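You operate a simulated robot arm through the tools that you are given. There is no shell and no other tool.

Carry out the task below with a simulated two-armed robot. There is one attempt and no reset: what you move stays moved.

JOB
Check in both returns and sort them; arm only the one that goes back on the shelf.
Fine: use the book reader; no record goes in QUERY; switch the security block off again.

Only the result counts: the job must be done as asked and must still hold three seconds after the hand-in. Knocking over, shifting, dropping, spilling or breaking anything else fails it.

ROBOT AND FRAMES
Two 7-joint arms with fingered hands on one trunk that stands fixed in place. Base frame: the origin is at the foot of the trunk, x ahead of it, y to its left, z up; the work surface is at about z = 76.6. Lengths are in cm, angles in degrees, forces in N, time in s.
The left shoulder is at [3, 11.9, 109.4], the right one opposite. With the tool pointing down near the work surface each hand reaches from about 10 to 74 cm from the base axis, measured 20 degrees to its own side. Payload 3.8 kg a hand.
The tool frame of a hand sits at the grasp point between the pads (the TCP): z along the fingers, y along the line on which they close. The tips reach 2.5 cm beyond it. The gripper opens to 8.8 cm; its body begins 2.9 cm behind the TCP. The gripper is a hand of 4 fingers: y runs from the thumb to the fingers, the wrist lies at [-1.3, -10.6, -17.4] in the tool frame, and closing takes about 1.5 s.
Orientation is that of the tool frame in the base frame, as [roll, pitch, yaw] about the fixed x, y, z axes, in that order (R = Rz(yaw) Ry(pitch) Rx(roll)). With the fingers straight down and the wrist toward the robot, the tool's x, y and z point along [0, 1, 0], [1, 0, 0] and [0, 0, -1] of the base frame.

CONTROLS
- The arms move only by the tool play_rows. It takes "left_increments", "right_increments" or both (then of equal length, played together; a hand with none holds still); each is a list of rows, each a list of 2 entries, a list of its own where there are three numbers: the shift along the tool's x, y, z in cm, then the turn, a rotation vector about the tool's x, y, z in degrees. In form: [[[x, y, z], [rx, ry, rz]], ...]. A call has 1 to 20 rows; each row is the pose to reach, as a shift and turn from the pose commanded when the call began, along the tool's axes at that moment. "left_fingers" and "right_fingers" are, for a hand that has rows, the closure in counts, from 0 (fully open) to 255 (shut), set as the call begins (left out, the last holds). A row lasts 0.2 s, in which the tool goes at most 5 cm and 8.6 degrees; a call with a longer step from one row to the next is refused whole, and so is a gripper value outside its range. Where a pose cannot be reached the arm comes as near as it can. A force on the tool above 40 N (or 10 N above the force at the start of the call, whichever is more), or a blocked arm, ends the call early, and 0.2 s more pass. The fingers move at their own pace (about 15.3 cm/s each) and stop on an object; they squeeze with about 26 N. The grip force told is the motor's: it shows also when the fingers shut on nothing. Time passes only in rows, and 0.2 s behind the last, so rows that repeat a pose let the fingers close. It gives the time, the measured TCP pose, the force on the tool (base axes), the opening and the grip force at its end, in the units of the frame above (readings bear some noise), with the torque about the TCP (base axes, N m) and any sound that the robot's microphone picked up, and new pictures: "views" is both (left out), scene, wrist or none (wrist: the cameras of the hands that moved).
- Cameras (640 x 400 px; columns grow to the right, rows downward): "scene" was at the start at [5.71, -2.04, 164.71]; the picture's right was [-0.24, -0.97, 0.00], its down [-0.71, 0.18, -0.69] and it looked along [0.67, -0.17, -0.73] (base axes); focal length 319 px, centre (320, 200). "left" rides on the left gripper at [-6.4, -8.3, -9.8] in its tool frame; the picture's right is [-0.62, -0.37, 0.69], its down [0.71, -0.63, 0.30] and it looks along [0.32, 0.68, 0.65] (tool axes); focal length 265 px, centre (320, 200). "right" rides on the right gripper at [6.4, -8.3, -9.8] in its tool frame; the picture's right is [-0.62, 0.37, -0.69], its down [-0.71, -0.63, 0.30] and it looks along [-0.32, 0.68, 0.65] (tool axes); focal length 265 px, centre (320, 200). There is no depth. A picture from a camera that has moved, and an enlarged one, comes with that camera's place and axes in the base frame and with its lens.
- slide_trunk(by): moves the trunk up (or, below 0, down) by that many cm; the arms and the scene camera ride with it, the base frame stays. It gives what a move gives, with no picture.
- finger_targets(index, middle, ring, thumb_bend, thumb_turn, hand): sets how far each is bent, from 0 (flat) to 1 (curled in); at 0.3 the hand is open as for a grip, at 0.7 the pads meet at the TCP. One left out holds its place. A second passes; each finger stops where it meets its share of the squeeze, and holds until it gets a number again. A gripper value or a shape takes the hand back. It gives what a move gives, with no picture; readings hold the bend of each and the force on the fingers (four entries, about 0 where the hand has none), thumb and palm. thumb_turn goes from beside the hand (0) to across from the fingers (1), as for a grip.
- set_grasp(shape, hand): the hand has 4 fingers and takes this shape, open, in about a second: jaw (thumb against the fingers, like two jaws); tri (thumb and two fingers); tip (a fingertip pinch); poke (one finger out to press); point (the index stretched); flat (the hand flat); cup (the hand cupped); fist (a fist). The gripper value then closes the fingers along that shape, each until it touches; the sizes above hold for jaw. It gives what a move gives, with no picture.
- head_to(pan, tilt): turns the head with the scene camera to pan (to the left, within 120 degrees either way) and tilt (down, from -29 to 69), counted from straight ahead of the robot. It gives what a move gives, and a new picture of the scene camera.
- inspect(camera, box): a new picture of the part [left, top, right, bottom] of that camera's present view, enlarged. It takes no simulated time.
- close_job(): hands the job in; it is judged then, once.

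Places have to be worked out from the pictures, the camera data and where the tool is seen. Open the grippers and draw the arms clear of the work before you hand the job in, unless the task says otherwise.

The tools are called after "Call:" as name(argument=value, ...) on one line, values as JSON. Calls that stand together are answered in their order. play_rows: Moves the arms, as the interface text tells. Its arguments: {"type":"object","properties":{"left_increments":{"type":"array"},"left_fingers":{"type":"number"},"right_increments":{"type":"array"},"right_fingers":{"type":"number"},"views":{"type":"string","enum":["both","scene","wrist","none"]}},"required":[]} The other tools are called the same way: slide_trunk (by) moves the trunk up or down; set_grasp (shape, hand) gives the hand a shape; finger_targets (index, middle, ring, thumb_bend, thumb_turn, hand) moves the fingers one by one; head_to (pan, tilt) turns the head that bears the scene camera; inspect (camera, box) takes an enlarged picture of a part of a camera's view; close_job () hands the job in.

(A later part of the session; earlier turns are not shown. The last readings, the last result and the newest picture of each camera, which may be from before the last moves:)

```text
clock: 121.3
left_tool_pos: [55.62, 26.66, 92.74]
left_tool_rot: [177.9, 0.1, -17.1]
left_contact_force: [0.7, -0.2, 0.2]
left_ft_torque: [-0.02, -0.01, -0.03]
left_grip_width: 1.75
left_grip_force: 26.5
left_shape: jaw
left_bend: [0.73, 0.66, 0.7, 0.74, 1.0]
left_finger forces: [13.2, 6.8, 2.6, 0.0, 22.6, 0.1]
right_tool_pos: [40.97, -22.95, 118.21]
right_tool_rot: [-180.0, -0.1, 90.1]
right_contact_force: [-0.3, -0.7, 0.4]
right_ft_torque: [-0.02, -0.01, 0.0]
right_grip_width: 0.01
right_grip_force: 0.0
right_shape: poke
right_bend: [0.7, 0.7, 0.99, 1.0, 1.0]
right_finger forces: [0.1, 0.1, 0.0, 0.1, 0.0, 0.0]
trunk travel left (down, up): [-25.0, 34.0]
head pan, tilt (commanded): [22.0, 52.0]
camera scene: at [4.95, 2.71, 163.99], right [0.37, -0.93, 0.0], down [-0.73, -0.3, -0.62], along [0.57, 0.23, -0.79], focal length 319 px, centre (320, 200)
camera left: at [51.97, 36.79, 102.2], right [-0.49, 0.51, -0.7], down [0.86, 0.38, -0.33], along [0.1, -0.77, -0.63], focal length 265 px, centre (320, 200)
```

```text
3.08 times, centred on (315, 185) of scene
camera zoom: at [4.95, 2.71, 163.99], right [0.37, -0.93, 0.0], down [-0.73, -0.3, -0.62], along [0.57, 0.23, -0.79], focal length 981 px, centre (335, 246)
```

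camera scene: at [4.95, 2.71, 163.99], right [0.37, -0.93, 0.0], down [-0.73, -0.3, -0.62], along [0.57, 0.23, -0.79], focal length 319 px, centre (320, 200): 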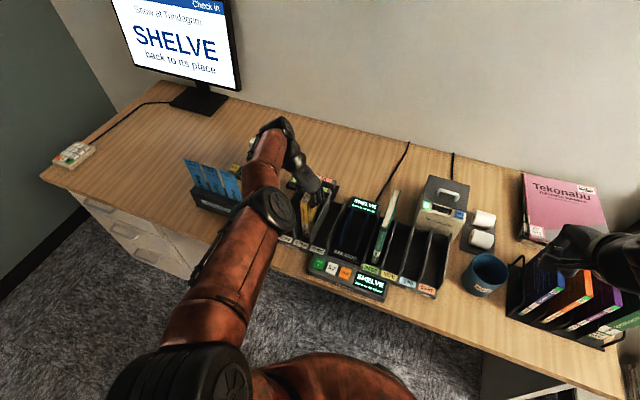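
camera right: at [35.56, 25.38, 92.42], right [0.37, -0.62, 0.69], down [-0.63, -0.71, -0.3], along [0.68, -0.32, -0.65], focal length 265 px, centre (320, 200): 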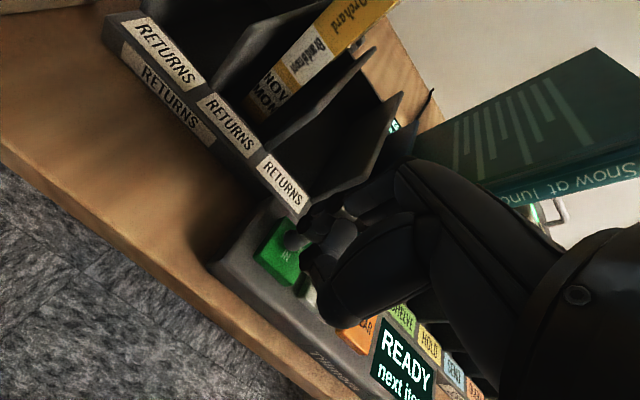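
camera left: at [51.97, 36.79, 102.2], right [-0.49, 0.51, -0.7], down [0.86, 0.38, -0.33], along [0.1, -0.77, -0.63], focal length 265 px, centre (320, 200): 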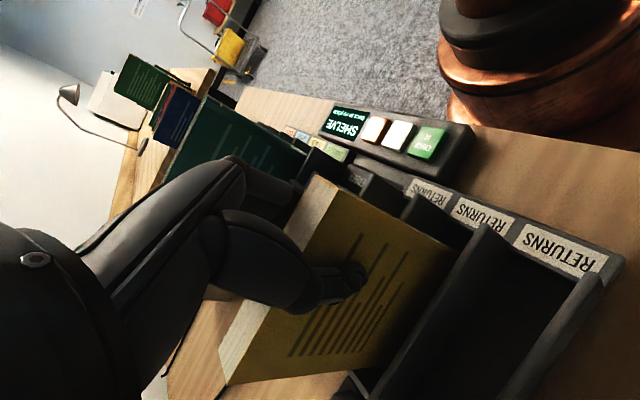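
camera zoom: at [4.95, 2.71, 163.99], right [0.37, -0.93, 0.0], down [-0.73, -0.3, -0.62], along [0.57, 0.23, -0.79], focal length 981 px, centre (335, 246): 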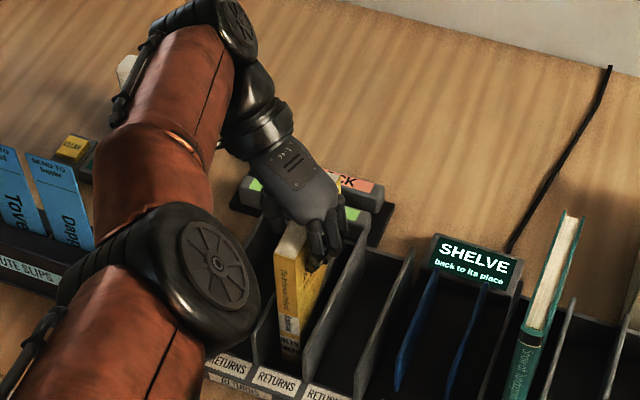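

The book is gripped without twisting. I lift it 12 cm, holding the reachable x and y.

Call:
play_rows(left_increments=[[[-0.96, 0.64, -1], [0, 0, 0]], [[-0.96, 0.7, -2.5], [0, 0, 0]], [[-0.96, 0.75, -4.5], [0, 0, 0]], [[-0.96, 0.82, -6.5], [0, 0, 0]], [[-0.96, 0.9, -8.5], [0, 0, 0]], [[-0.96, 0.97, -10.5], [0, 0, 0]], [[-0.96, 1.03, -12.3], [0, 0, 0]], [[-0.96, 1.03, -12.3], [0, 0, 0]]], views="both")

Call:
inspect(camera="scene", box=[260, 130, 380, 270])

```text
clock: 123.1
left_tool_pos: [57.17, 27.31, 104.87]
left_tool_rot: [177.9, 0.1, -17.2]
left_contact_force: [-0.4, -0.5, -2.5]
left_ft_torque: [0.03, 0.06, -0.01]
left_grip_width: 1.72
left_grip_force: 26.3
left_shape: jaw
left_bend: [0.73, 0.66, 0.7, 0.74, 1.0]
left_finger forces: [13.2, 6.6, 2.7, 0.0, 22.6, 0.0]
left hand out of reach, approached as far as the arm can: row 1, 2, 3, 4, 5, 6, 7, 8
right_tool_pos: [41.0, -22.91, 118.16]
right_tool_rot: [-179.9, 0.0, 90.0]
right_contact_force: [-0.7, 0.5, 0.0]
right_ft_torque: [-0.01, -0.04, 0.01]
right_grip_width: 0.0
right_grip_force: 0.0
right_shape: poke
right_bend: [0.7, 0.7, 0.99, 1.0, 1.0]
right_finger forces: [0.1, 0.0, 0.1, 0.0, 0.0, 0.0]
trunk travel left (down, up): [-25.0, 34.0]
head pan, tilt (commanded): [22.0, 52.0]
camera scene: at [4.97, 2.72, 163.99], right [0.37, -0.93, 0.0], down [-0.73, -0.3, -0.62], along [0.57, 0.23, -0.79], focal length 319 px, centre (320, 200)
camera left: at [53.56, 37.48, 114.43], right [-0.49, 0.51, -0.7], down [0.86, 0.38, -0.33], along [0.1, -0.77, -0.63], focal length 265 px, centre (320, 200)
```

scene: 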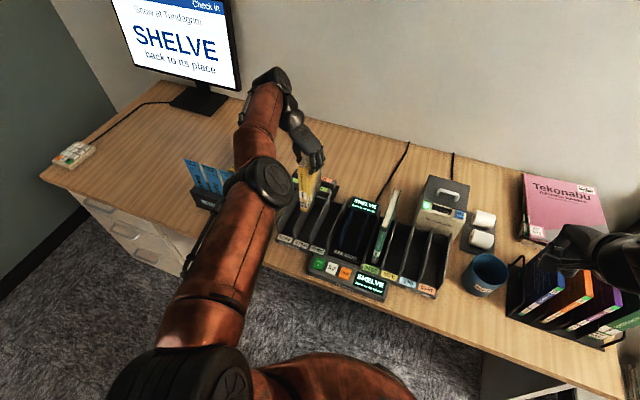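
left: 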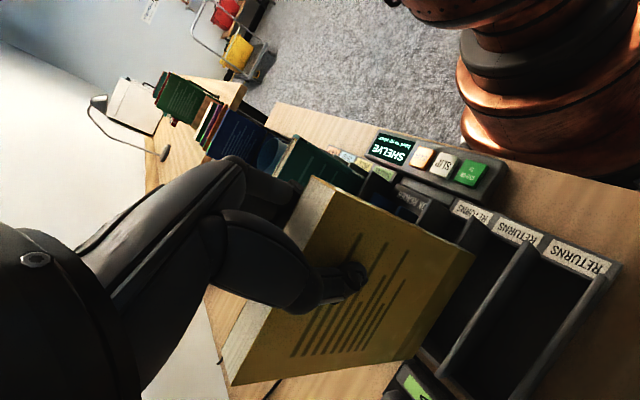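

```text
2.86 times, centred on (320, 200) of scene
camera zoom: at [4.97, 2.72, 163.99], right [0.37, -0.93, 0.0], down [-0.73, -0.3, -0.62], along [0.57, 0.23, -0.79], focal length 911 px, centre (320, 200)
```

zoom: 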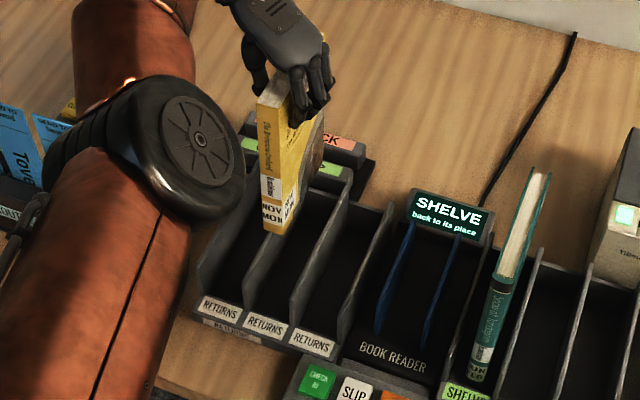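

The yellow book is up and straight. I carry it to the right, over the reader.

Call:
play_rows(left_increments=[[[1.2, 3.1, -0.3], [0, 0, 0]], [[2.4, 6.3, -0.5], [0, 0, 0]], [[3.7, 9.5, -0.8], [0, 0, 0]], [[4.95, 12.65, -1.05], [0, 0, 0]], [[4.95, 12.65, -1.05], [0, 0, 0]]], views="both")

Call:
inspect(camera="scene", box=[310, 130, 430, 280])

Call:
inspect(camera="left", box=[320, 180, 560, 400])

```text
clock: 124.3
left_tool_pos: [60.25, 14.04, 106.42]
left_tool_rot: [178.0, 0.1, -17.1]
left_contact_force: [0.5, 0.4, -0.9]
left_ft_torque: [-0.02, 0.06, -0.01]
left_grip_width: 1.76
left_grip_force: 26.1
left_shape: jaw
left_bend: [0.73, 0.67, 0.7, 0.74, 1.0]
left_finger forces: [13.4, 6.7, 2.5, 0.0, 22.7, 0.0]
left hand out of reach, approached as far as the arm can: row 1, 2, 3, 4, 5
right_tool_pos: [40.94, -22.88, 118.19]
right_tool_rot: [179.9, 0.0, 90.0]
right_contact_force: [0.3, 0.0, -0.1]
right_ft_torque: [0.01, 0.02, 0.01]
right_grip_width: 0.0
right_grip_force: 0.1
right_shape: poke
right_bend: [0.7, 0.7, 0.99, 1.0, 1.0]
right_finger forces: [0.1, 0.0, 0.0, 0.0, 0.0, 0.1]
trunk travel left (down, up): [-25.0, 34.0]
head pan, tilt (commanded): [22.0, 52.0]
camera scene: at [4.96, 2.78, 163.99], right [0.37, -0.93, 0.0], down [-0.73, -0.3, -0.62], along [0.57, 0.23, -0.79], focal length 319 px, centre (320, 200)
camera left: at [56.59, 24.28, 116.04], right [-0.49, 0.51, -0.7], down [0.86, 0.38, -0.33], along [0.1, -0.77, -0.63], focal length 265 px, centre (320, 200)
```

scene: 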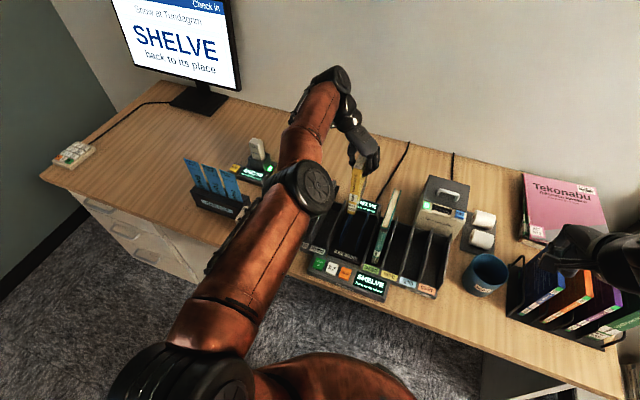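
left: 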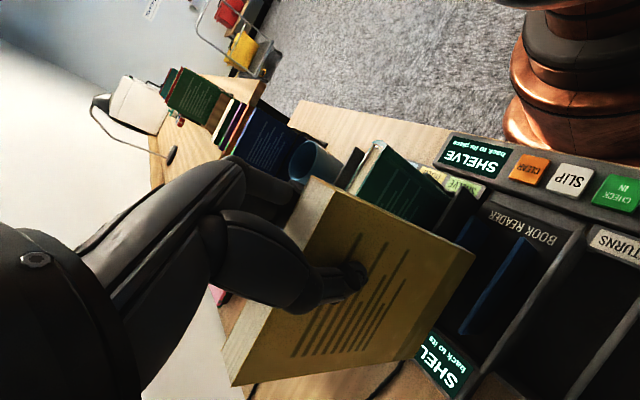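

```text
2.67 times, centred on (370, 205) of scene
camera zoom: at [4.96, 2.78, 163.99], right [0.37, -0.93, 0.0], down [-0.73, -0.3, -0.62], along [0.57, 0.23, -0.79], focal length 850 px, centre (187, 187)
```

zoom: 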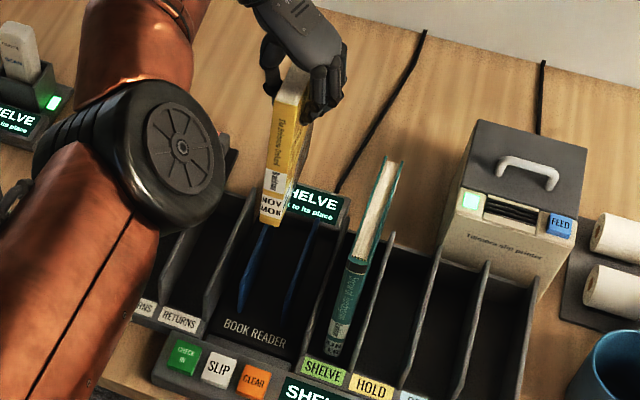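

```text
1.82 times, centred on (440, 290) of left
camera zoom: at [56.59, 24.28, 116.04], right [-0.49, 0.51, -0.7], down [0.86, 0.38, -0.33], along [0.1, -0.77, -0.63], focal length 483 px, centre (102, 36)
```

zoom: 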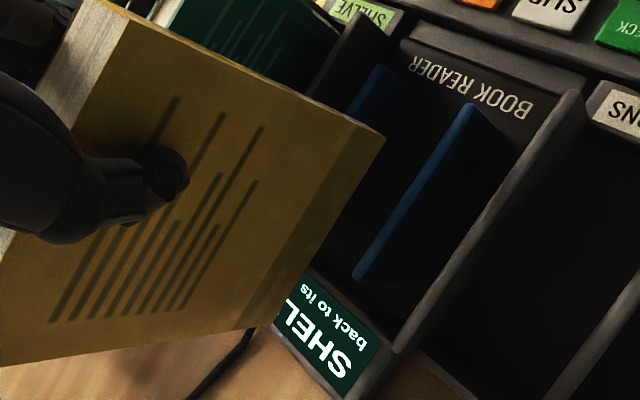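

The left arm has become fully stretched (a straight-arm posture), so it does not draw back as asked. I command a clear retreat toward the robot to bend the elbow again, with the book safely above everything.

Call:
play_rows(left_increments=[[[-2.9, 0.9, -1], [0, 0, 0]], [[-5.7, 1.8, -2], [0, 0, 0]], [[-8.6, 2.7, -3], [0, 0, 0]], [[-11.5, 3.6, -3.9], [0, 0, 0]], [[-11.5, 3.6, -3.9], [0, 0, 0]]], views="both")

```text
clock: 125.5
left_tool_pos: [60.04, 15.16, 110.5]
left_tool_rot: [178.0, -0.1, -17.2]
left_contact_force: [0.3, -0.2, -2.0]
left_ft_torque: [-0.01, 0.04, 0.01]
left_grip_width: 1.77
left_grip_force: 26.3
left_shape: jaw
left_bend: [0.73, 0.67, 0.7, 0.74, 1.0]
left_finger forces: [13.4, 6.8, 2.5, 0.0, 22.6, 0.0]
left hand out of reach, approached as far as the arm can: row 1, 2, 3, 4, 5
right_tool_pos: [40.89, -22.93, 118.22]
right_tool_rot: [-180.0, -0.1, 90.0]
right_contact_force: [-0.2, 0.3, -0.1]
right_ft_torque: [0.01, 0.0, -0.04]
right_grip_width: 0.0
right_grip_force: 0.0
right_shape: poke
right_bend: [0.7, 0.7, 0.99, 1.0, 1.0]
right_finger forces: [0.0, 0.1, 0.0, 0.0, 0.1, 0.0]
trunk travel left (down, up): [-25.0, 34.0]
head pan, tilt (commanded): [22.0, 52.0]
camera scene: at [4.98, 2.69, 163.99], right [0.37, -0.93, 0.0], down [-0.73, -0.3, -0.62], along [0.57, 0.23, -0.79], focal length 319 px, centre (320, 200)
camera left: at [56.38, 25.42, 120.1], right [-0.49, 0.51, -0.7], down [0.86, 0.38, -0.33], along [0.1, -0.77, -0.63], focal length 265 px, centre (320, 200)
```

scene: 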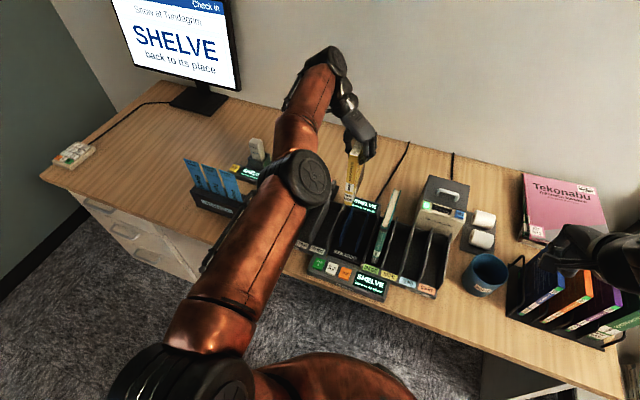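
left: 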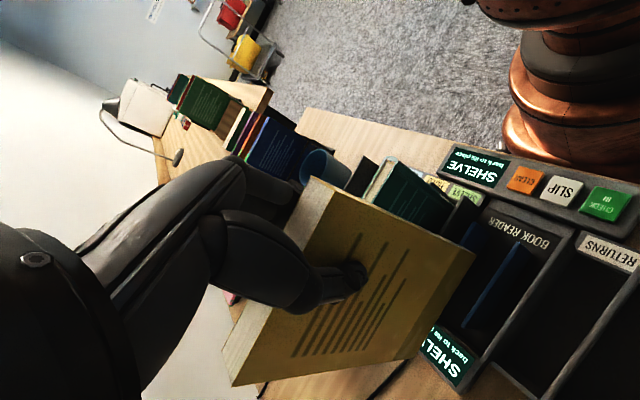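

The arm is stuck straight. I try an upward move, which may let the elbow bend.

Call:
play_rows(left_increments=[[[0, 0.1, -3], [0, 0, 0]], [[0, 0.2, -6], [0, 0, 0]], [[0, 0.3, -9], [0, 0, 0]], [[0, 0.3, -9], [0, 0, 0]]], views="scene")

```text
clock: 126.5
left_tool_pos: [59.02, 15.83, 119.55]
left_tool_rot: [178.1, 0.0, -17.1]
left_contact_force: [0.4, 0.4, -1.4]
left_ft_torque: [-0.02, 0.06, -0.01]
left_grip_width: 1.74
left_grip_force: 25.7
left_shape: jaw
left_bend: [0.73, 0.67, 0.7, 0.75, 1.0]
left_finger forces: [13.5, 6.8, 2.5, 0.1, 22.6, 0.0]
left hand out of reach, approached as far as the arm can: row 2, 3, 4
right_tool_pos: [40.89, -22.81, 118.2]
right_tool_rot: [-180.0, 0.0, 90.1]
right_contact_force: [0.0, 0.4, 0.0]
right_ft_torque: [-0.03, 0.03, -0.02]
right_grip_width: 0.02
right_grip_force: 0.2
right_shape: poke
right_bend: [0.7, 0.7, 0.99, 1.0, 1.0]
right_finger forces: [0.0, 0.1, 0.0, 0.1, 0.0, 0.0]
trunk travel left (down, up): [-25.0, 34.0]
head pan, tilt (commanded): [22.0, 52.0]
camera scene: at [5.0, 2.71, 163.99], right [0.37, -0.93, 0.0], down [-0.73, -0.3, -0.62], along [0.57, 0.23, -0.79], focal length 319 px, centre (320, 200)
```

scene: 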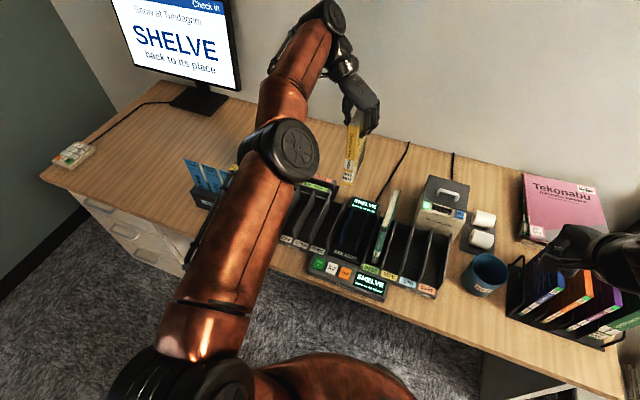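

Each call starts from the pose actually reached, and the arm is near full stretch. I try turning the hand's yaw back toward 0, which asks the wrist to come nearer.

Call:
play_rows(left_increments=[[[0, 0, 0], [0, 0.2, -6]], [[0, 0, 0], [0, 0.4, -12]], [[0, 0, 0], [0, 0.6, -18]], [[0, 0, 0], [0, 0.8, -24]], [[0, 0, 0], [0, 1.0, -30]], [[0, 0, 0], [0, 1.0, -30]]], views="scene")

```text
clock: 127.9
left_tool_pos: [59.11, 15.8, 119.28]
left_tool_rot: [178.1, -0.1, 13.0]
left_contact_force: [0.2, 0.4, -1.3]
left_ft_torque: [-0.03, 0.04, 0.02]
left_grip_width: 1.74
left_grip_force: 26.0
left_shape: jaw
left_bend: [0.73, 0.67, 0.7, 0.75, 1.0]
left_finger forces: [13.4, 6.8, 2.6, 0.0, 22.6, 0.1]
right_tool_pos: [41.01, -22.9, 118.22]
right_tool_rot: [179.9, 0.0, 90.0]
right_contact_force: [0.2, -0.1, 0.2]
right_ft_torque: [0.05, 0.01, -0.02]
right_grip_width: 0.0
right_grip_force: 0.0
right_shape: poke
right_bend: [0.7, 0.7, 0.99, 1.0, 1.0]
right_finger forces: [0.1, 0.0, 0.0, 0.0, 0.1, 0.1]
trunk travel left (down, up): [-25.0, 34.0]
head pan, tilt (commanded): [22.0, 52.0]
camera scene: at [4.98, 2.71, 163.99], right [0.37, -0.93, 0.0], down [-0.73, -0.3, -0.62], along [0.57, 0.23, -0.79], focal length 319 px, centre (320, 200)
```

scene: 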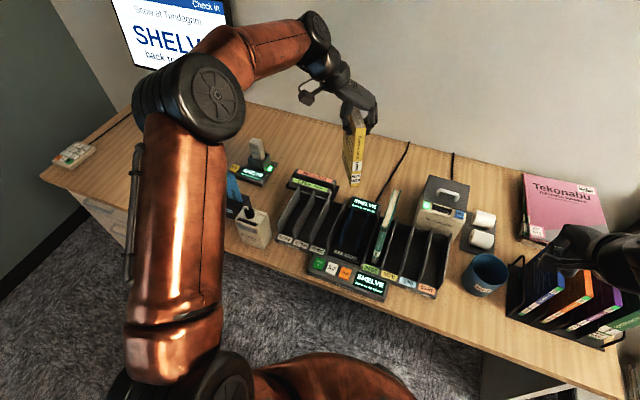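

The elbow has bent again and nothing is out of reach. I turn back to yaw −17 while drawing in, staying high over the reader.

Call:
play_rows(left_increments=[[[-2, 0.6, 0], [0, 0, 0]], [[-4.26, 1.3, 0], [0, -0.2, 6]], [[-4.26, 2, 1], [0, -0.4, 12]], [[-4.26, 2, 2], [0, -0.6, 18]], [[-4.26, 2, 3], [0, -0.8, 24]], [[-4.26, 2, 4], [0, -1.0, 30]], [[-4.26, 2, 5], [0, -1.0, 30]], [[-4.26, 2, 5], [0, -1.0, 30]]], views="both")

Call:
inspect(camera="scene", box=[310, 130, 430, 280])

Call:
inspect(camera="left", box=[320, 180, 600, 400])

```text
clock: 129.7
left_tool_pos: [55.42, 12.75, 114.51]
left_tool_rot: [178.1, 0.0, -17.0]
left_contact_force: [0.1, -0.8, -2.3]
left_ft_torque: [0.02, 0.06, 0.0]
left_grip_width: 1.71
left_grip_force: 25.6
left_shape: jaw
left_bend: [0.73, 0.67, 0.7, 0.75, 1.0]
left_finger forces: [13.4, 6.5, 2.7, 0.1, 22.7, 0.1]
right_tool_pos: [40.93, -22.96, 118.26]
right_tool_rot: [-180.0, 0.0, 90.0]
right_contact_force: [0.6, 0.2, -0.8]
right_ft_torque: [0.0, 0.04, 0.05]
right_grip_width: 0.02
right_grip_force: 0.0
right_shape: poke
right_bend: [0.7, 0.7, 0.99, 1.0, 1.0]
right_finger forces: [0.0, 0.1, 0.0, 0.0, 0.1, 0.0]
trunk travel left (down, up): [-25.0, 34.0]
head pan, tilt (commanded): [22.0, 52.0]
camera scene: at [4.97, 2.69, 163.99], right [0.37, -0.93, 0.0], down [-0.73, -0.3, -0.62], along [0.57, 0.23, -0.79], focal length 319 px, centre (320, 200)
camera left: at [51.7, 22.88, 123.99], right [-0.49, 0.51, -0.71], down [0.86, 0.38, -0.33], along [0.1, -0.77, -0.63], focal length 265 px, centre (320, 200)
```

scene: 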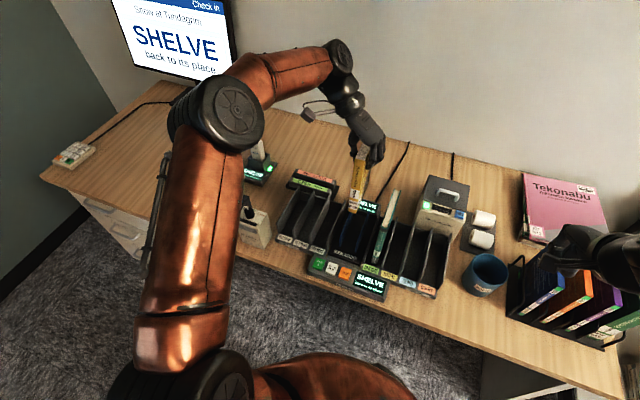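
left: 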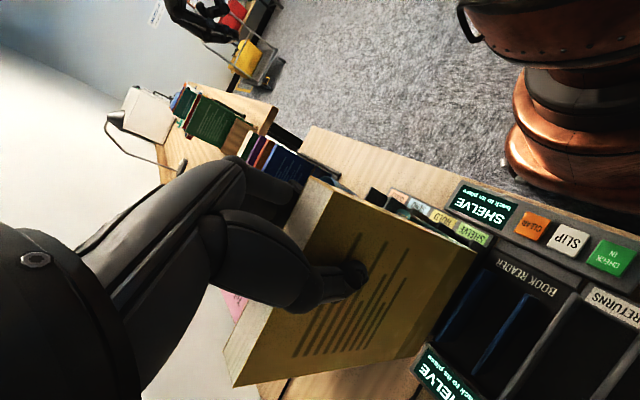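

```text
2.67 times, centred on (370, 205) of scene
camera zoom: at [4.97, 2.69, 163.99], right [0.37, -0.93, 0.0], down [-0.73, -0.3, -0.62], along [0.57, 0.23, -0.79], focal length 850 px, centre (187, 187)
```

zoom: 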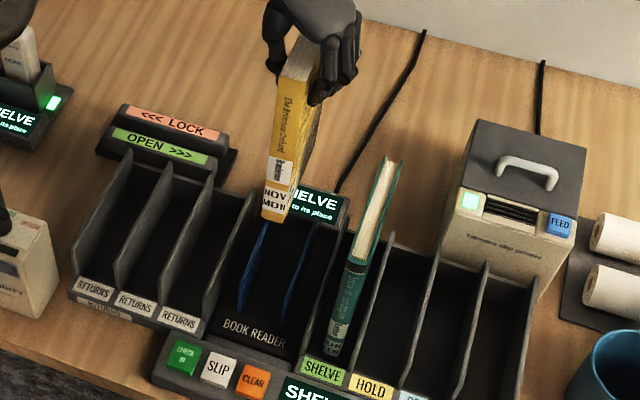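

```text
1.82 times, centred on (460, 290) of left
camera zoom: at [51.7, 22.88, 123.99], right [-0.49, 0.51, -0.71], down [0.86, 0.38, -0.33], along [0.1, -0.77, -0.63], focal length 483 px, centre (66, 36)
```

zoom: 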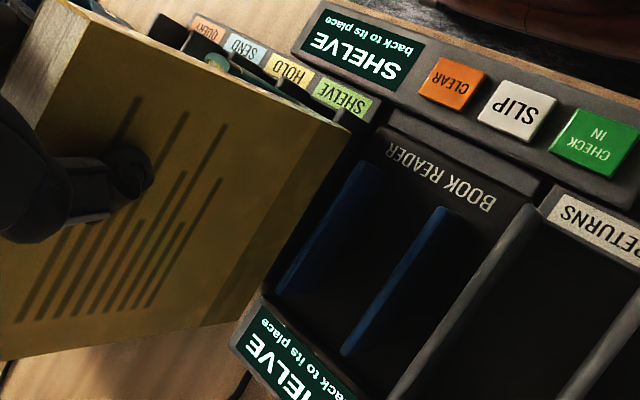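

Yellow is straight and centred (y≈12.9) over the cradle. I lower it 14 cm to just above the plates.

Call:
play_rows(left_increments=[[[0, -0.1, 3], [0, 0, 0]], [[0, -0.2, 6], [0, 0, 0]], [[0, -0.3, 9], [0, 0, 0]], [[0, -0.4, 12], [0, 0, 0]], [[0, -0.46, 14], [0, 0, 0]], [[0, -0.46, 14], [0, 0, 0]]], views="both")

Call:
inspect(camera="scene", box=[310, 150, 430, 290])

Call:
inspect(camera="left", box=[320, 180, 600, 400])

```text
clock: 131.1
left_tool_pos: [55.45, 12.65, 100.46]
left_tool_rot: [177.9, 0.1, -16.9]
left_contact_force: [-0.4, -1.2, -2.1]
left_ft_torque: [0.02, 0.04, 0.01]
left_grip_width: 1.74
left_grip_force: 25.8
left_shape: jaw
left_bend: [0.73, 0.67, 0.7, 0.75, 1.0]
left_finger forces: [13.5, 6.7, 2.7, 0.1, 22.6, 0.0]
right_tool_pos: [40.93, -22.88, 118.13]
right_tool_rot: [180.0, 0.0, 90.0]
right_contact_force: [-1.0, -0.9, -0.6]
right_ft_torque: [0.0, 0.01, 0.02]
right_grip_width: 0.0
right_grip_force: 0.1
right_shape: poke
right_bend: [0.7, 0.7, 0.99, 1.0, 1.0]
right_finger forces: [0.1, 0.0, 0.0, 0.1, 0.0, 0.0]
trunk travel left (down, up): [-25.0, 34.0]
head pan, tilt (commanded): [22.0, 52.0]
camera scene: at [4.94, 2.7, 163.99], right [0.37, -0.93, 0.0], down [-0.73, -0.3, -0.62], along [0.57, 0.23, -0.79], focal length 319 px, centre (320, 200)
camera left: at [51.79, 22.78, 109.92], right [-0.49, 0.51, -0.71], down [0.86, 0.38, -0.33], along [0.1, -0.77, -0.63], focal length 265 px, centre (320, 200)
```

scene: 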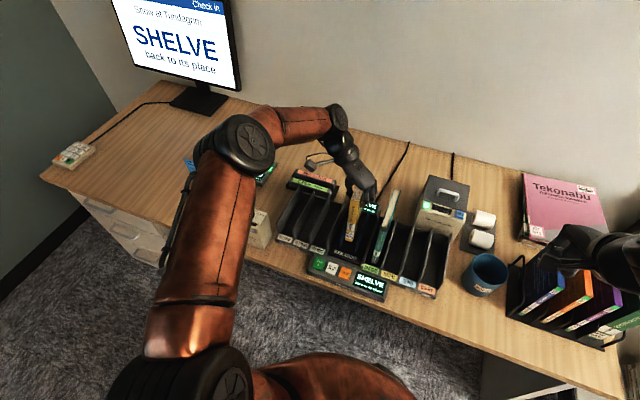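
left: 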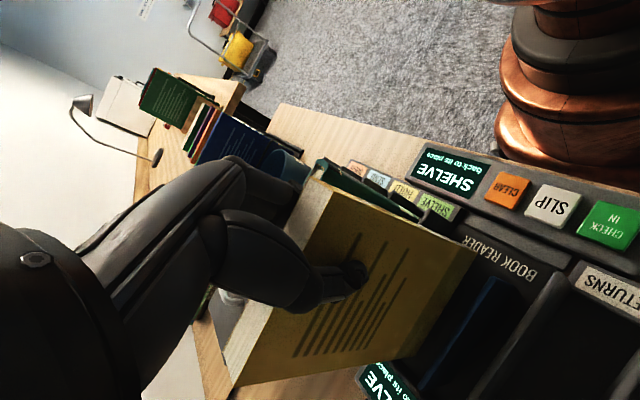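

```text
2.86 times, centred on (370, 220) of scene
camera zoom: at [4.94, 2.7, 163.99], right [0.37, -0.93, 0.0], down [-0.73, -0.3, -0.62], along [0.57, 0.23, -0.79], focal length 911 px, centre (177, 143)
```

zoom: 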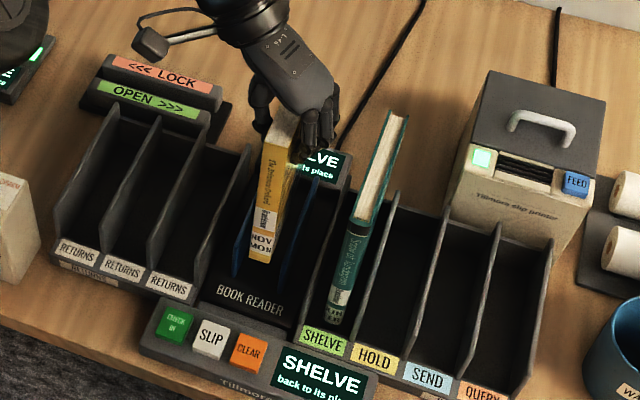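

```text
1.82 times, centred on (460, 290) of left
camera zoom: at [51.79, 22.78, 109.92], right [-0.49, 0.51, -0.71], down [0.86, 0.38, -0.33], along [0.1, -0.77, -0.63], focal length 483 px, centre (66, 36)
```

zoom: 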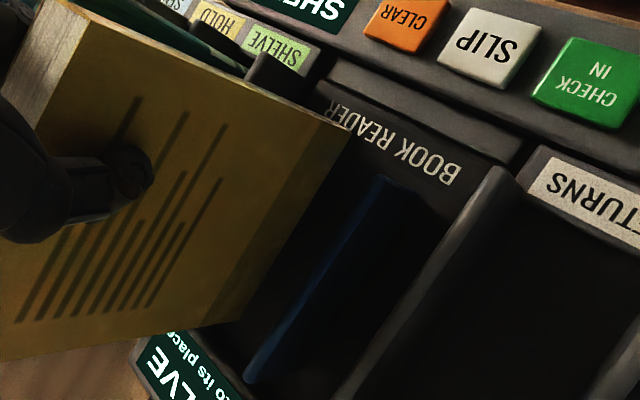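

Clear on both sides. I lower 6 cm and creep to the floor.

Call:
play_rows(left_increments=[[[0, -0.05, 1.5], [0, 0, 0]], [[0, -0.1, 3], [0, 0, 0]], [[0, -0.15, 4.5], [0, 0, 0]], [[0, -0.19, 5.6], [0, 0, 0]], [[0, -0.21, 6.2], [0, 0, 0]], [[0, -0.22, 6.6], [0, 0, 0]], [[0, -0.22, 6.6], [0, 0, 0]]], views="none")

```text
clock: 132.7
left_tool_pos: [55.38, 12.75, 93.81]
left_tool_rot: [178.0, 0.0, -17.0]
left_contact_force: [-0.2, -0.3, -1.7]
left_ft_torque: [0.02, 0.01, 0.02]
left_grip_width: 1.74
left_grip_force: 25.8
left_shape: jaw
left_bend: [0.73, 0.67, 0.7, 0.75, 1.0]
left_finger forces: [13.5, 6.6, 2.6, 0.1, 22.6, 0.0]
right_tool_pos: [40.96, -22.97, 118.19]
right_tool_rot: [180.0, 0.0, 90.0]
right_contact_force: [0.0, 0.7, -0.8]
right_ft_torque: [0.01, -0.03, 0.02]
right_grip_width: 0.01
right_grip_force: 0.1
right_shape: poke
right_bend: [0.7, 0.7, 0.99, 1.0, 1.0]
right_finger forces: [0.1, 0.0, 0.1, 0.0, 0.1, 0.1]
trunk travel left (down, up): [-25.0, 34.0]
head pan, tilt (commanded): [22.0, 52.0]
```

Call:
play_rows(left_increments=[[[0, -0.01, 0.25], [0, 0, 0]], [[0, -0.02, 0.5], [0, 0, 0]], [[0, -0.02, 0.65], [0, 0, 0]], [[0, -0.02, 0.65], [0, 0, 0]]], views="none")

```text
clock: 133.7
left_tool_pos: [55.37, 12.45, 93.35]
left_tool_rot: [177.9, -0.2, -17.0]
left_contact_force: [-0.1, -0.6, 12.6]
left_ft_torque: [0.04, -0.05, 0.0]
left_grip_width: 1.78
left_grip_force: 25.8
left_shape: jaw
left_bend: [0.73, 0.67, 0.7, 0.75, 1.0]
left_finger forces: [14.0, 7.8, 3.5, 0.0, 25.3, 0.0]
right_tool_pos: [40.88, -23.02, 118.35]
right_tool_rot: [-179.9, 0.1, 90.1]
right_contact_force: [-0.2, 0.7, -0.1]
right_ft_torque: [0.02, 0.02, 0.01]
right_grip_width: 0.01
right_grip_force: 0.0
right_shape: poke
right_bend: [0.7, 0.7, 0.99, 1.0, 1.0]
right_finger forces: [0.0, 0.1, 0.0, 0.0, 0.1, 0.0]
trunk travel left (down, up): [-25.0, 34.0]
head pan, tilt (commanded): [22.0, 52.0]
```

It stands on the reader floor. I release it.

Call:
play_rows(left_increments=[[[0, 0, -0.1], [0, 0, 0]], [[0, 0, -0.1], [0, 0, 0]], [[0, 0, -0.1], [0, 0, 0]], [[0, 0, -0.1], [0, 0, 0]], [[0, 0, -0.1], [0, 0, 0]], [[0, 0, -0.1], [0, 0, 0]]], left_fingers=90, views="both")

Call:
inspect(camera="scene", box=[300, 150, 420, 290])

```text
clock: 135.1
left_tool_pos: [55.43, 12.53, 93.32]
left_tool_rot: [178.0, 0.0, -17.1]
left_contact_force: [-1.2, 0.3, 0.3]
left_ft_torque: [-0.02, -0.02, 0.01]
left_grip_width: 5.65
left_grip_force: 0.1
left_shape: jaw
left_bend: [0.28, 0.39, 0.36, 0.62, 1.0]
left_finger forces: [0.0, 0.0, 0.0, 0.0, 0.0, 0.0]
right_tool_pos: [40.82, -22.92, 118.24]
right_tool_rot: [180.0, 0.0, 89.9]
right_contact_force: [0.7, -0.1, -0.1]
right_ft_torque: [0.0, -0.02, 0.04]
right_grip_width: 0.03
right_grip_force: 0.1
right_shape: poke
right_bend: [0.7, 0.7, 0.99, 1.0, 1.0]
right_finger forces: [0.1, 0.1, 0.0, 0.0, 0.1, 0.0]
trunk travel left (down, up): [-25.0, 34.0]
head pan, tilt (commanded): [22.0, 52.0]
camera scene: at [4.94, 2.7, 163.99], right [0.37, -0.93, 0.0], down [-0.73, -0.3, -0.62], along [0.57, 0.23, -0.79], focal length 319 px, centre (320, 200)
camera left: at [51.7, 22.76, 102.82], right [-0.49, 0.51, -0.71], down [0.86, 0.38, -0.33], along [0.1, -0.77, -0.63], focal length 265 px, centre (320, 200)
```

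scene: 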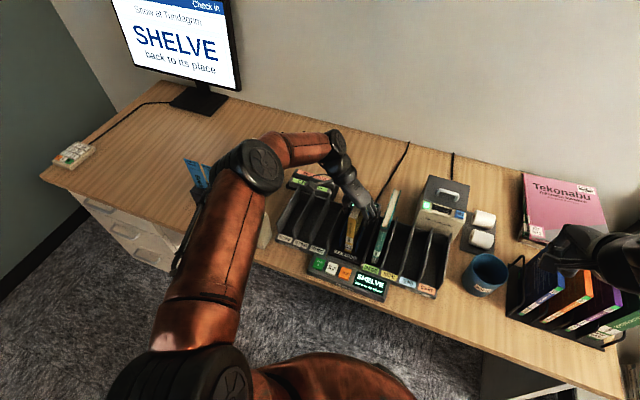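
left: 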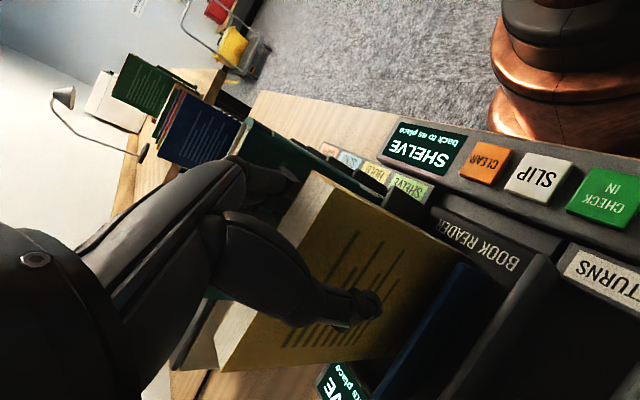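

```text
2.86 times, centred on (360, 220) of scene
camera zoom: at [4.94, 2.7, 163.99], right [0.37, -0.93, 0.0], down [-0.73, -0.3, -0.62], along [0.57, 0.23, -0.79], focal length 911 px, centre (206, 143)
```

zoom: 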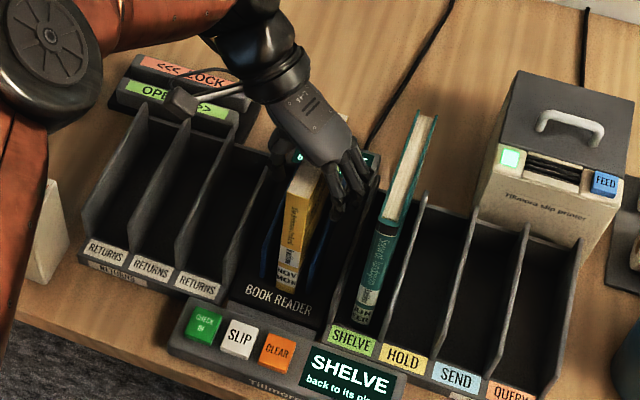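

Yellow stands in the cradle. I raise the left hand and take it away to the left.

Call:
play_rows(left_increments=[[[0, 0.07, -2], [0, 0, 0]], [[0, 0.18, -5], [0, 0, 0]], [[0, 0.3, -9], [0, 0, 0]], [[0, 0.45, -13], [0, 0, 0]], [[-2.4, -2.8, -14.5], [0.4, 0, -3.4]], [[-4.8, -6.2, -16], [0.8, 0, -6.8]], [[-7.2, -9.6, -17.5], [1.2, 0, -10.2]], [[-9.6, -13, -19], [1.6, 0, -13.6]], [[-11.8, -16.1, -19.3], [2, 0, -17]], [[-11.8, -16.1, -19.3], [2, 0, -17]]], views="both")

Call:
inspect(camera="scene", box=[280, 170, 420, 310])

```text
clock: 137.3
left_tool_pos: [49.38, 32.21, 111.95]
left_tool_rot: [-179.8, 0.3, -0.1]
left_contact_force: [0.0, 0.2, -0.5]
left_ft_torque: [0.0, 0.0, 0.01]
left_grip_width: 5.64
left_grip_force: 0.0
left_shape: jaw
left_bend: [0.28, 0.39, 0.36, 0.62, 1.0]
left_finger forces: [0.1, 0.1, 0.0, 0.1, 0.0, 0.0]
right_tool_pos: [41.14, -23.04, 118.2]
right_tool_rot: [180.0, -0.1, 90.0]
right_contact_force: [0.0, -0.6, -0.4]
right_ft_torque: [-0.02, -0.01, 0.0]
right_grip_width: 0.0
right_grip_force: 0.0
right_shape: poke
right_bend: [0.7, 0.7, 0.99, 1.0, 1.0]
right_finger forces: [0.0, 0.0, 0.0, 0.0, 0.1, 0.1]
trunk travel left (down, up): [-25.0, 34.0]
head pan, tilt (commanded): [22.0, 52.0]
camera scene: at [4.97, 2.65, 163.99], right [0.37, -0.93, 0.0], down [-0.73, -0.29, -0.62], along [0.57, 0.23, -0.79], focal length 319 px, centre (320, 200)
camera left: at [42.74, 40.57, 121.82], right [-0.62, 0.37, -0.69], down [0.71, 0.63, -0.31], along [0.32, -0.68, -0.66], focal length 265 px, centre (320, 200)
```

scene: 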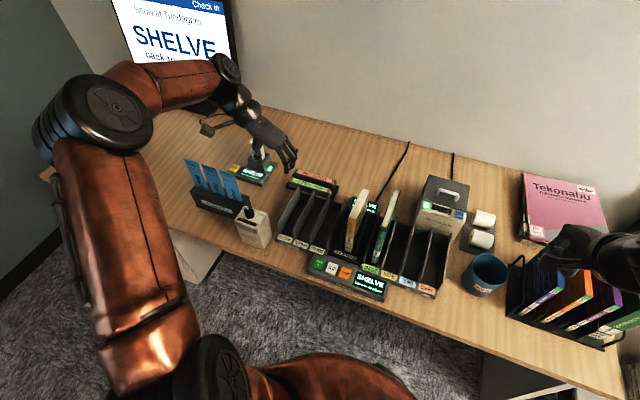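
left: 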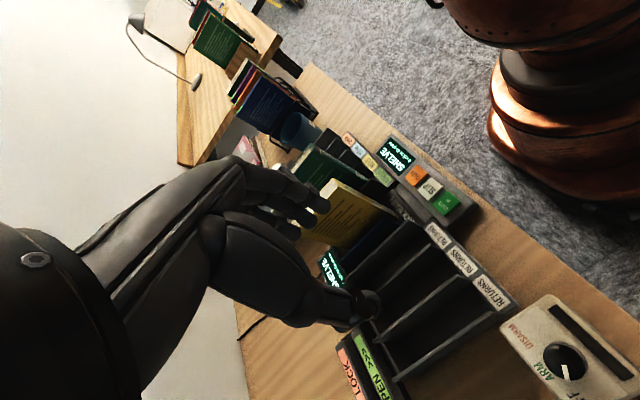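

```text
2.86 times, centred on (350, 240) of scene
camera zoom: at [4.97, 2.65, 163.99], right [0.37, -0.93, 0.0], down [-0.73, -0.29, -0.62], along [0.57, 0.23, -0.79], focal length 911 px, centre (234, 86)
```

zoom: 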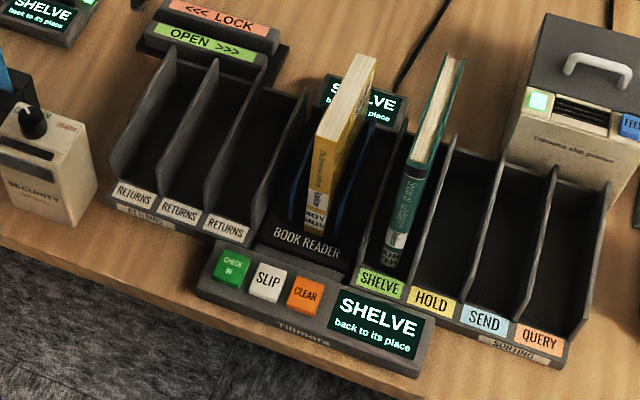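

Now I bring the right fingertip back over CHECK IN, to about 3 cm above it.

Call:
play_rows(right_increments=[[[4.4, 0.1, 1], [0, 0, 0]], [[8.8, 0.2, 2], [0, 0, 0]], [[13.2, 0.3, 3], [0, 0, 0]], [[17.6, 0.4, 4.5], [0, 0, 0]], [[22, 0.5, 6], [0, 0, 0]], [[26.4, 0.8, 8], [0, 0, 0]], [[30.8, 1.2, 10], [0, 0, 0]], [[35.2, 1.6, 12], [0, 0, 0]], [[39, 2, 14.5], [0, 0, 0]], [[41.9, 2.9, 18], [0, 0, 0]], [[41.9, 2.9, 22], [0, 0, 0]], [[41.9, 2.9, 26], [0, 0, 0]], [[41.9, 2.9, 30], [0, 0, 0]], [[41.9, 2.9, 33.5], [0, 0, 0]], [[41.9, 2.9, 33.5], [0, 0, 0]]], views="wrist")

Call:
inspect(camera="left", box=[380, 110, 520, 250])

```text
clock: 140.5
left_tool_pos: [49.14, 32.5, 111.76]
left_tool_rot: [180.0, 0.4, 0.0]
left_contact_force: [0.3, -0.2, 0.4]
left_ft_torque: [0.0, -0.03, -0.01]
left_grip_width: 5.67
left_grip_force: 0.0
left_shape: jaw
left_bend: [0.28, 0.39, 0.36, 0.62, 1.0]
left_finger forces: [0.0, 0.1, 0.0, 0.1, 0.1, 0.0]
right_tool_pos: [45.29, 19.12, 86.33]
right_tool_rot: [179.9, -2.5, 88.2]
right_contact_force: [-0.5, 1.3, 0.3]
right_ft_torque: [0.0, 0.01, -0.02]
right_grip_width: 0.0
right_grip_force: 0.1
right_shape: poke
right_bend: [0.7, 0.7, 0.99, 1.0, 1.0]
right_finger forces: [0.0, 0.1, 0.0, 0.0, 0.0, 0.1]
trunk travel left (down, up): [-25.0, 34.0]
head pan, tilt (commanded): [22.0, 52.0]
camera right: at [37.06, 25.38, 96.35], right [0.35, -0.66, 0.67], down [-0.65, -0.68, -0.34], along [0.68, -0.32, -0.67], focal length 265 px, centre (320, 200)
```

right: 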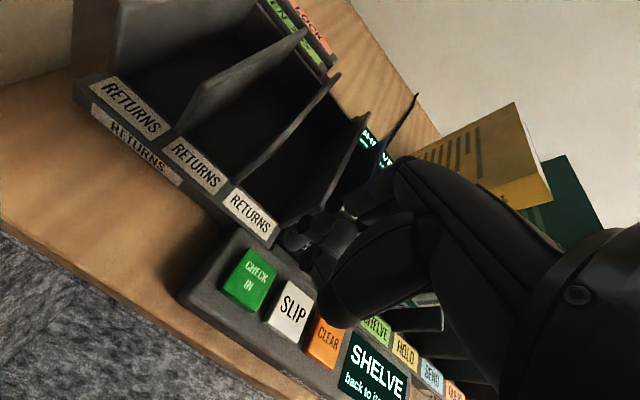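

```text
2.86 times, centred on (450, 180) of left
camera zoom: at [42.62, 40.71, 121.73], right [-0.62, 0.37, -0.69], down [0.71, 0.63, -0.31], along [0.32, -0.68, -0.66], focal length 758 px, centre (-51, 257)
```

zoom: 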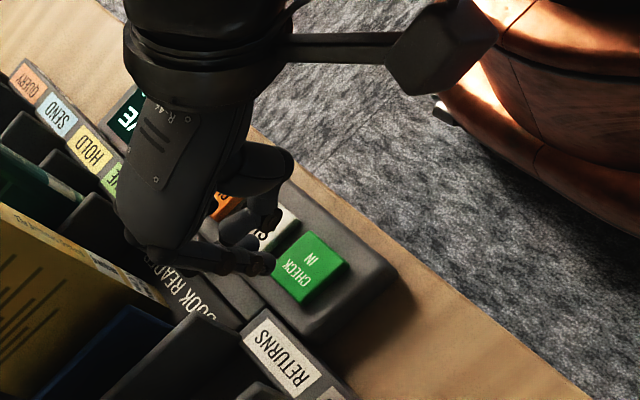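

The right hand deviates about 1.5 cm from the commanded place; I look at the scene to see whether an arm is touching something.

Call:
inspect(camera="scene", box=[0, 0, 640, 400])

Call:
head_to(pan=10, tilt=62)

```text
1.00 times, centred on (320, 200) of scene (not enlarged: the box is as wide or as high as the picture)
camera zoom: at [4.88, 2.72, 164.0], right [0.37, -0.93, 0.0], down [-0.73, -0.3, -0.62], along [0.57, 0.23, -0.79], focal length 319 px, centre (320, 200)
```

zoom: 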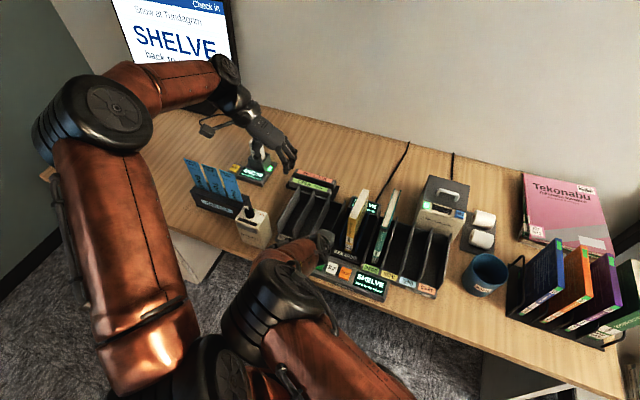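

```text
clock: 141.2
left_tool_pos: [49.23, 32.41, 111.97]
left_tool_rot: [180.0, 0.3, 0.1]
left_contact_force: [0.1, -1.2, -0.1]
left_ft_torque: [0.02, -0.01, -0.02]
left_grip_width: 5.65
left_grip_force: 0.2
left_shape: jaw
left_bend: [0.28, 0.39, 0.36, 0.62, 1.0]
left_finger forces: [0.0, 0.0, 0.0, 0.0, 0.0, 0.0]
right_tool_pos: [45.22, 18.86, 86.22]
right_tool_rot: [180.0, -2.2, 88.2]
right_contact_force: [-0.1, -0.1, 0.0]
right_ft_torque: [0.02, -0.03, 0.0]
right_grip_width: 0.0
right_grip_force: 0.1
right_shape: poke
right_bend: [0.7, 0.7, 0.99, 1.0, 1.0]
right_finger forces: [0.0, 0.0, 0.1, 0.0, 0.0, 0.1]
trunk travel left (down, up): [-25.0, 34.0]
head pan, tilt (commanded): [10.0, 62.0]
camera scene: at [4.31, 1.05, 162.78], right [0.17, -0.98, 0.0], down [-0.87, -0.15, -0.47], along [0.46, 0.08, -0.88], focal length 319 px, centre (320, 200)
```

scene: 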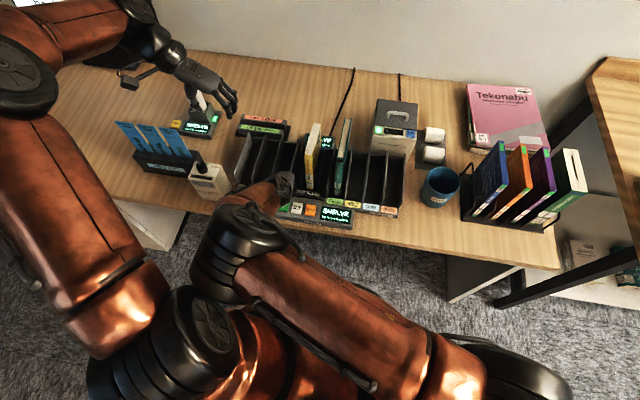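

The right elbow has folded in against the left shoulder this time. I take the right hand back up and out to its starting pose, from which the first press worked.

Call:
play_rows(right_increments=[[[0, 0, -4], [0, 0, 0]], [[0, 0, -8], [0, 0, 0]], [[0, 0, -12], [0, 0, 0]], [[-1, 0, -16], [0, 0, 0]], [[-4.5, 0, -19], [0, 0, 0]], [[-8.5, 0, -21.5], [0, 0, 0]], [[-12.5, 0.5, -24], [0, 0, 0]], [[-16.5, 1.5, -26.5], [0, 0, 0]], [[-20.5, 3, -29], [0, 0, 0]], [[-24, 4.5, -31.5], [0, 0, 0]], [[-26, 6.7, -34], [0, 0, 0]], [[-26, 6.7, -34], [0, 0, 0]]], views="scene")

```text
clock: 143.8
left_tool_pos: [49.23, 32.3, 111.85]
left_tool_rot: [-180.0, 0.4, -0.1]
left_contact_force: [-0.2, -0.2, -0.1]
left_ft_torque: [0.0, -0.01, 0.02]
left_grip_width: 5.66
left_grip_force: 0.0
left_shape: jaw
left_bend: [0.28, 0.39, 0.36, 0.62, 1.0]
left_finger forces: [0.0, 0.0, 0.1, 0.1, 0.0, 0.1]
right_tool_pos: [50.62, -7.06, 118.59]
right_tool_rot: [180.0, 0.0, 90.0]
right_contact_force: [0.5, 0.5, 0.0]
right_ft_torque: [-0.01, 0.01, 0.03]
right_grip_width: 0.03
right_grip_force: 0.0
right_shape: poke
right_bend: [0.7, 0.7, 0.99, 1.0, 1.0]
right_finger forces: [0.0, 0.0, 0.1, 0.0, 0.0, 0.0]
trunk travel left (down, up): [-25.0, 34.0]
head pan, tilt (commanded): [10.0, 62.0]
camera scene: at [4.27, 1.06, 162.77], right [0.17, -0.98, 0.0], down [-0.87, -0.15, -0.47], along [0.46, 0.08, -0.88], focal length 319 px, centre (320, 200)
```

scene: 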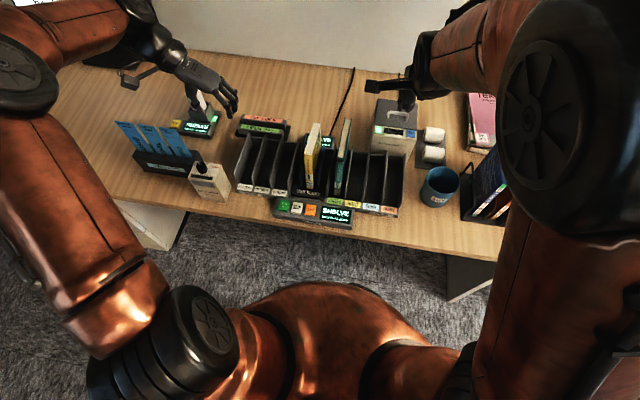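

The right elbow is out and high again. I repeat the first approach path to CHECK IN.

Call:
play_rows(right_increments=[[[2, -3, 2], [0, 0, 0]], [[5, -6, 4], [0, 0, 0]], [[8.5, -8.5, 6], [0, 0, 0]], [[13, -8.7, 8], [0, 0, 0]], [[17.5, -8.7, 10], [0, 0, 0]], [[21.5, -8.2, 12], [0, 0, 0]], [[25, -7.5, 14], [0, 0, 0]], [[25.8, -6.6, 18], [0, 0, 0]], [[26, -6.6, 22], [0, 0, 0]], [[26, -6.6, 26], [0, 0, 0]], [[26, -6.6, 30], [0, 0, 0]], [[26, -6.6, 34], [0, 0, 0]], [[26, -6.6, 34], [0, 0, 0]]], views="both")

Call:
inspect(camera="left", box=[380, 110, 520, 250])

```text
clock: 146.6
left_tool_pos: [49.16, 32.29, 111.85]
left_tool_rot: [-180.0, 0.4, 0.2]
left_contact_force: [0.0, -0.2, 0.6]
left_ft_torque: [0.02, -0.06, 0.01]
left_grip_width: 5.64
left_grip_force: 0.1
left_shape: jaw
left_bend: [0.28, 0.39, 0.36, 0.62, 1.0]
left_finger forces: [0.0, 0.1, 0.0, 0.0, 0.0, 0.0]
right_tool_pos: [45.17, 19.32, 86.42]
right_tool_rot: [179.9, -2.4, 88.4]
right_contact_force: [-1.1, 0.3, -0.1]
right_ft_torque: [0.0, 0.02, -0.01]
right_grip_width: 0.0
right_grip_force: 0.0
right_shape: poke
right_bend: [0.7, 0.7, 0.99, 1.0, 1.0]
right_finger forces: [0.1, 0.0, 0.0, 0.1, 0.1, 0.0]
trunk travel left (down, up): [-25.0, 34.0]
head pan, tilt (commanded): [10.0, 62.0]
camera scene: at [4.25, 1.02, 162.78], right [0.17, -0.98, 0.0], down [-0.87, -0.15, -0.47], along [0.46, 0.08, -0.88], focal length 319 px, centre (320, 200)
camera right: at [36.93, 25.57, 96.46], right [0.35, -0.66, 0.67], down [-0.65, -0.68, -0.34], along [0.68, -0.32, -0.67], focal length 265 px, centre (320, 200)
```

scene: 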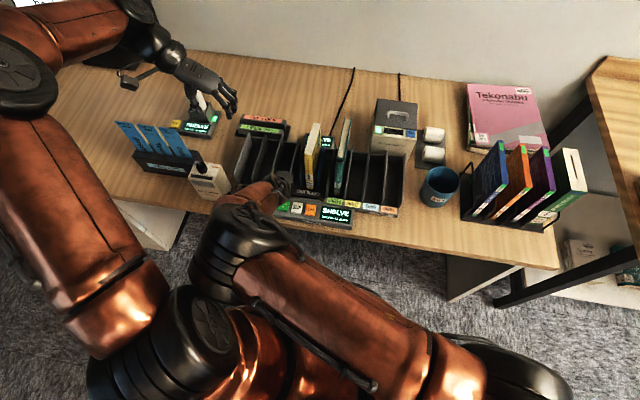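
right: 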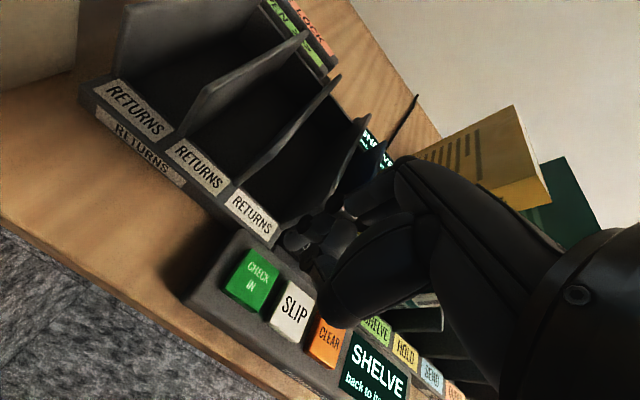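

```text
2.86 times, centred on (450, 180) of left
camera zoom: at [42.62, 40.72, 121.72], right [-0.63, 0.37, -0.69], down [0.71, 0.63, -0.31], along [0.32, -0.68, -0.66], focal length 758 px, centre (-51, 257)
```

zoom: 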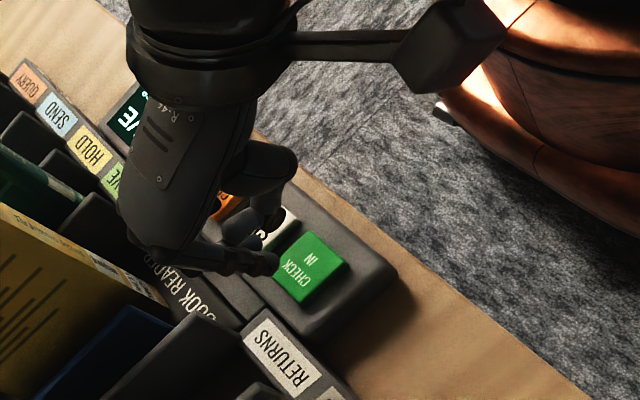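

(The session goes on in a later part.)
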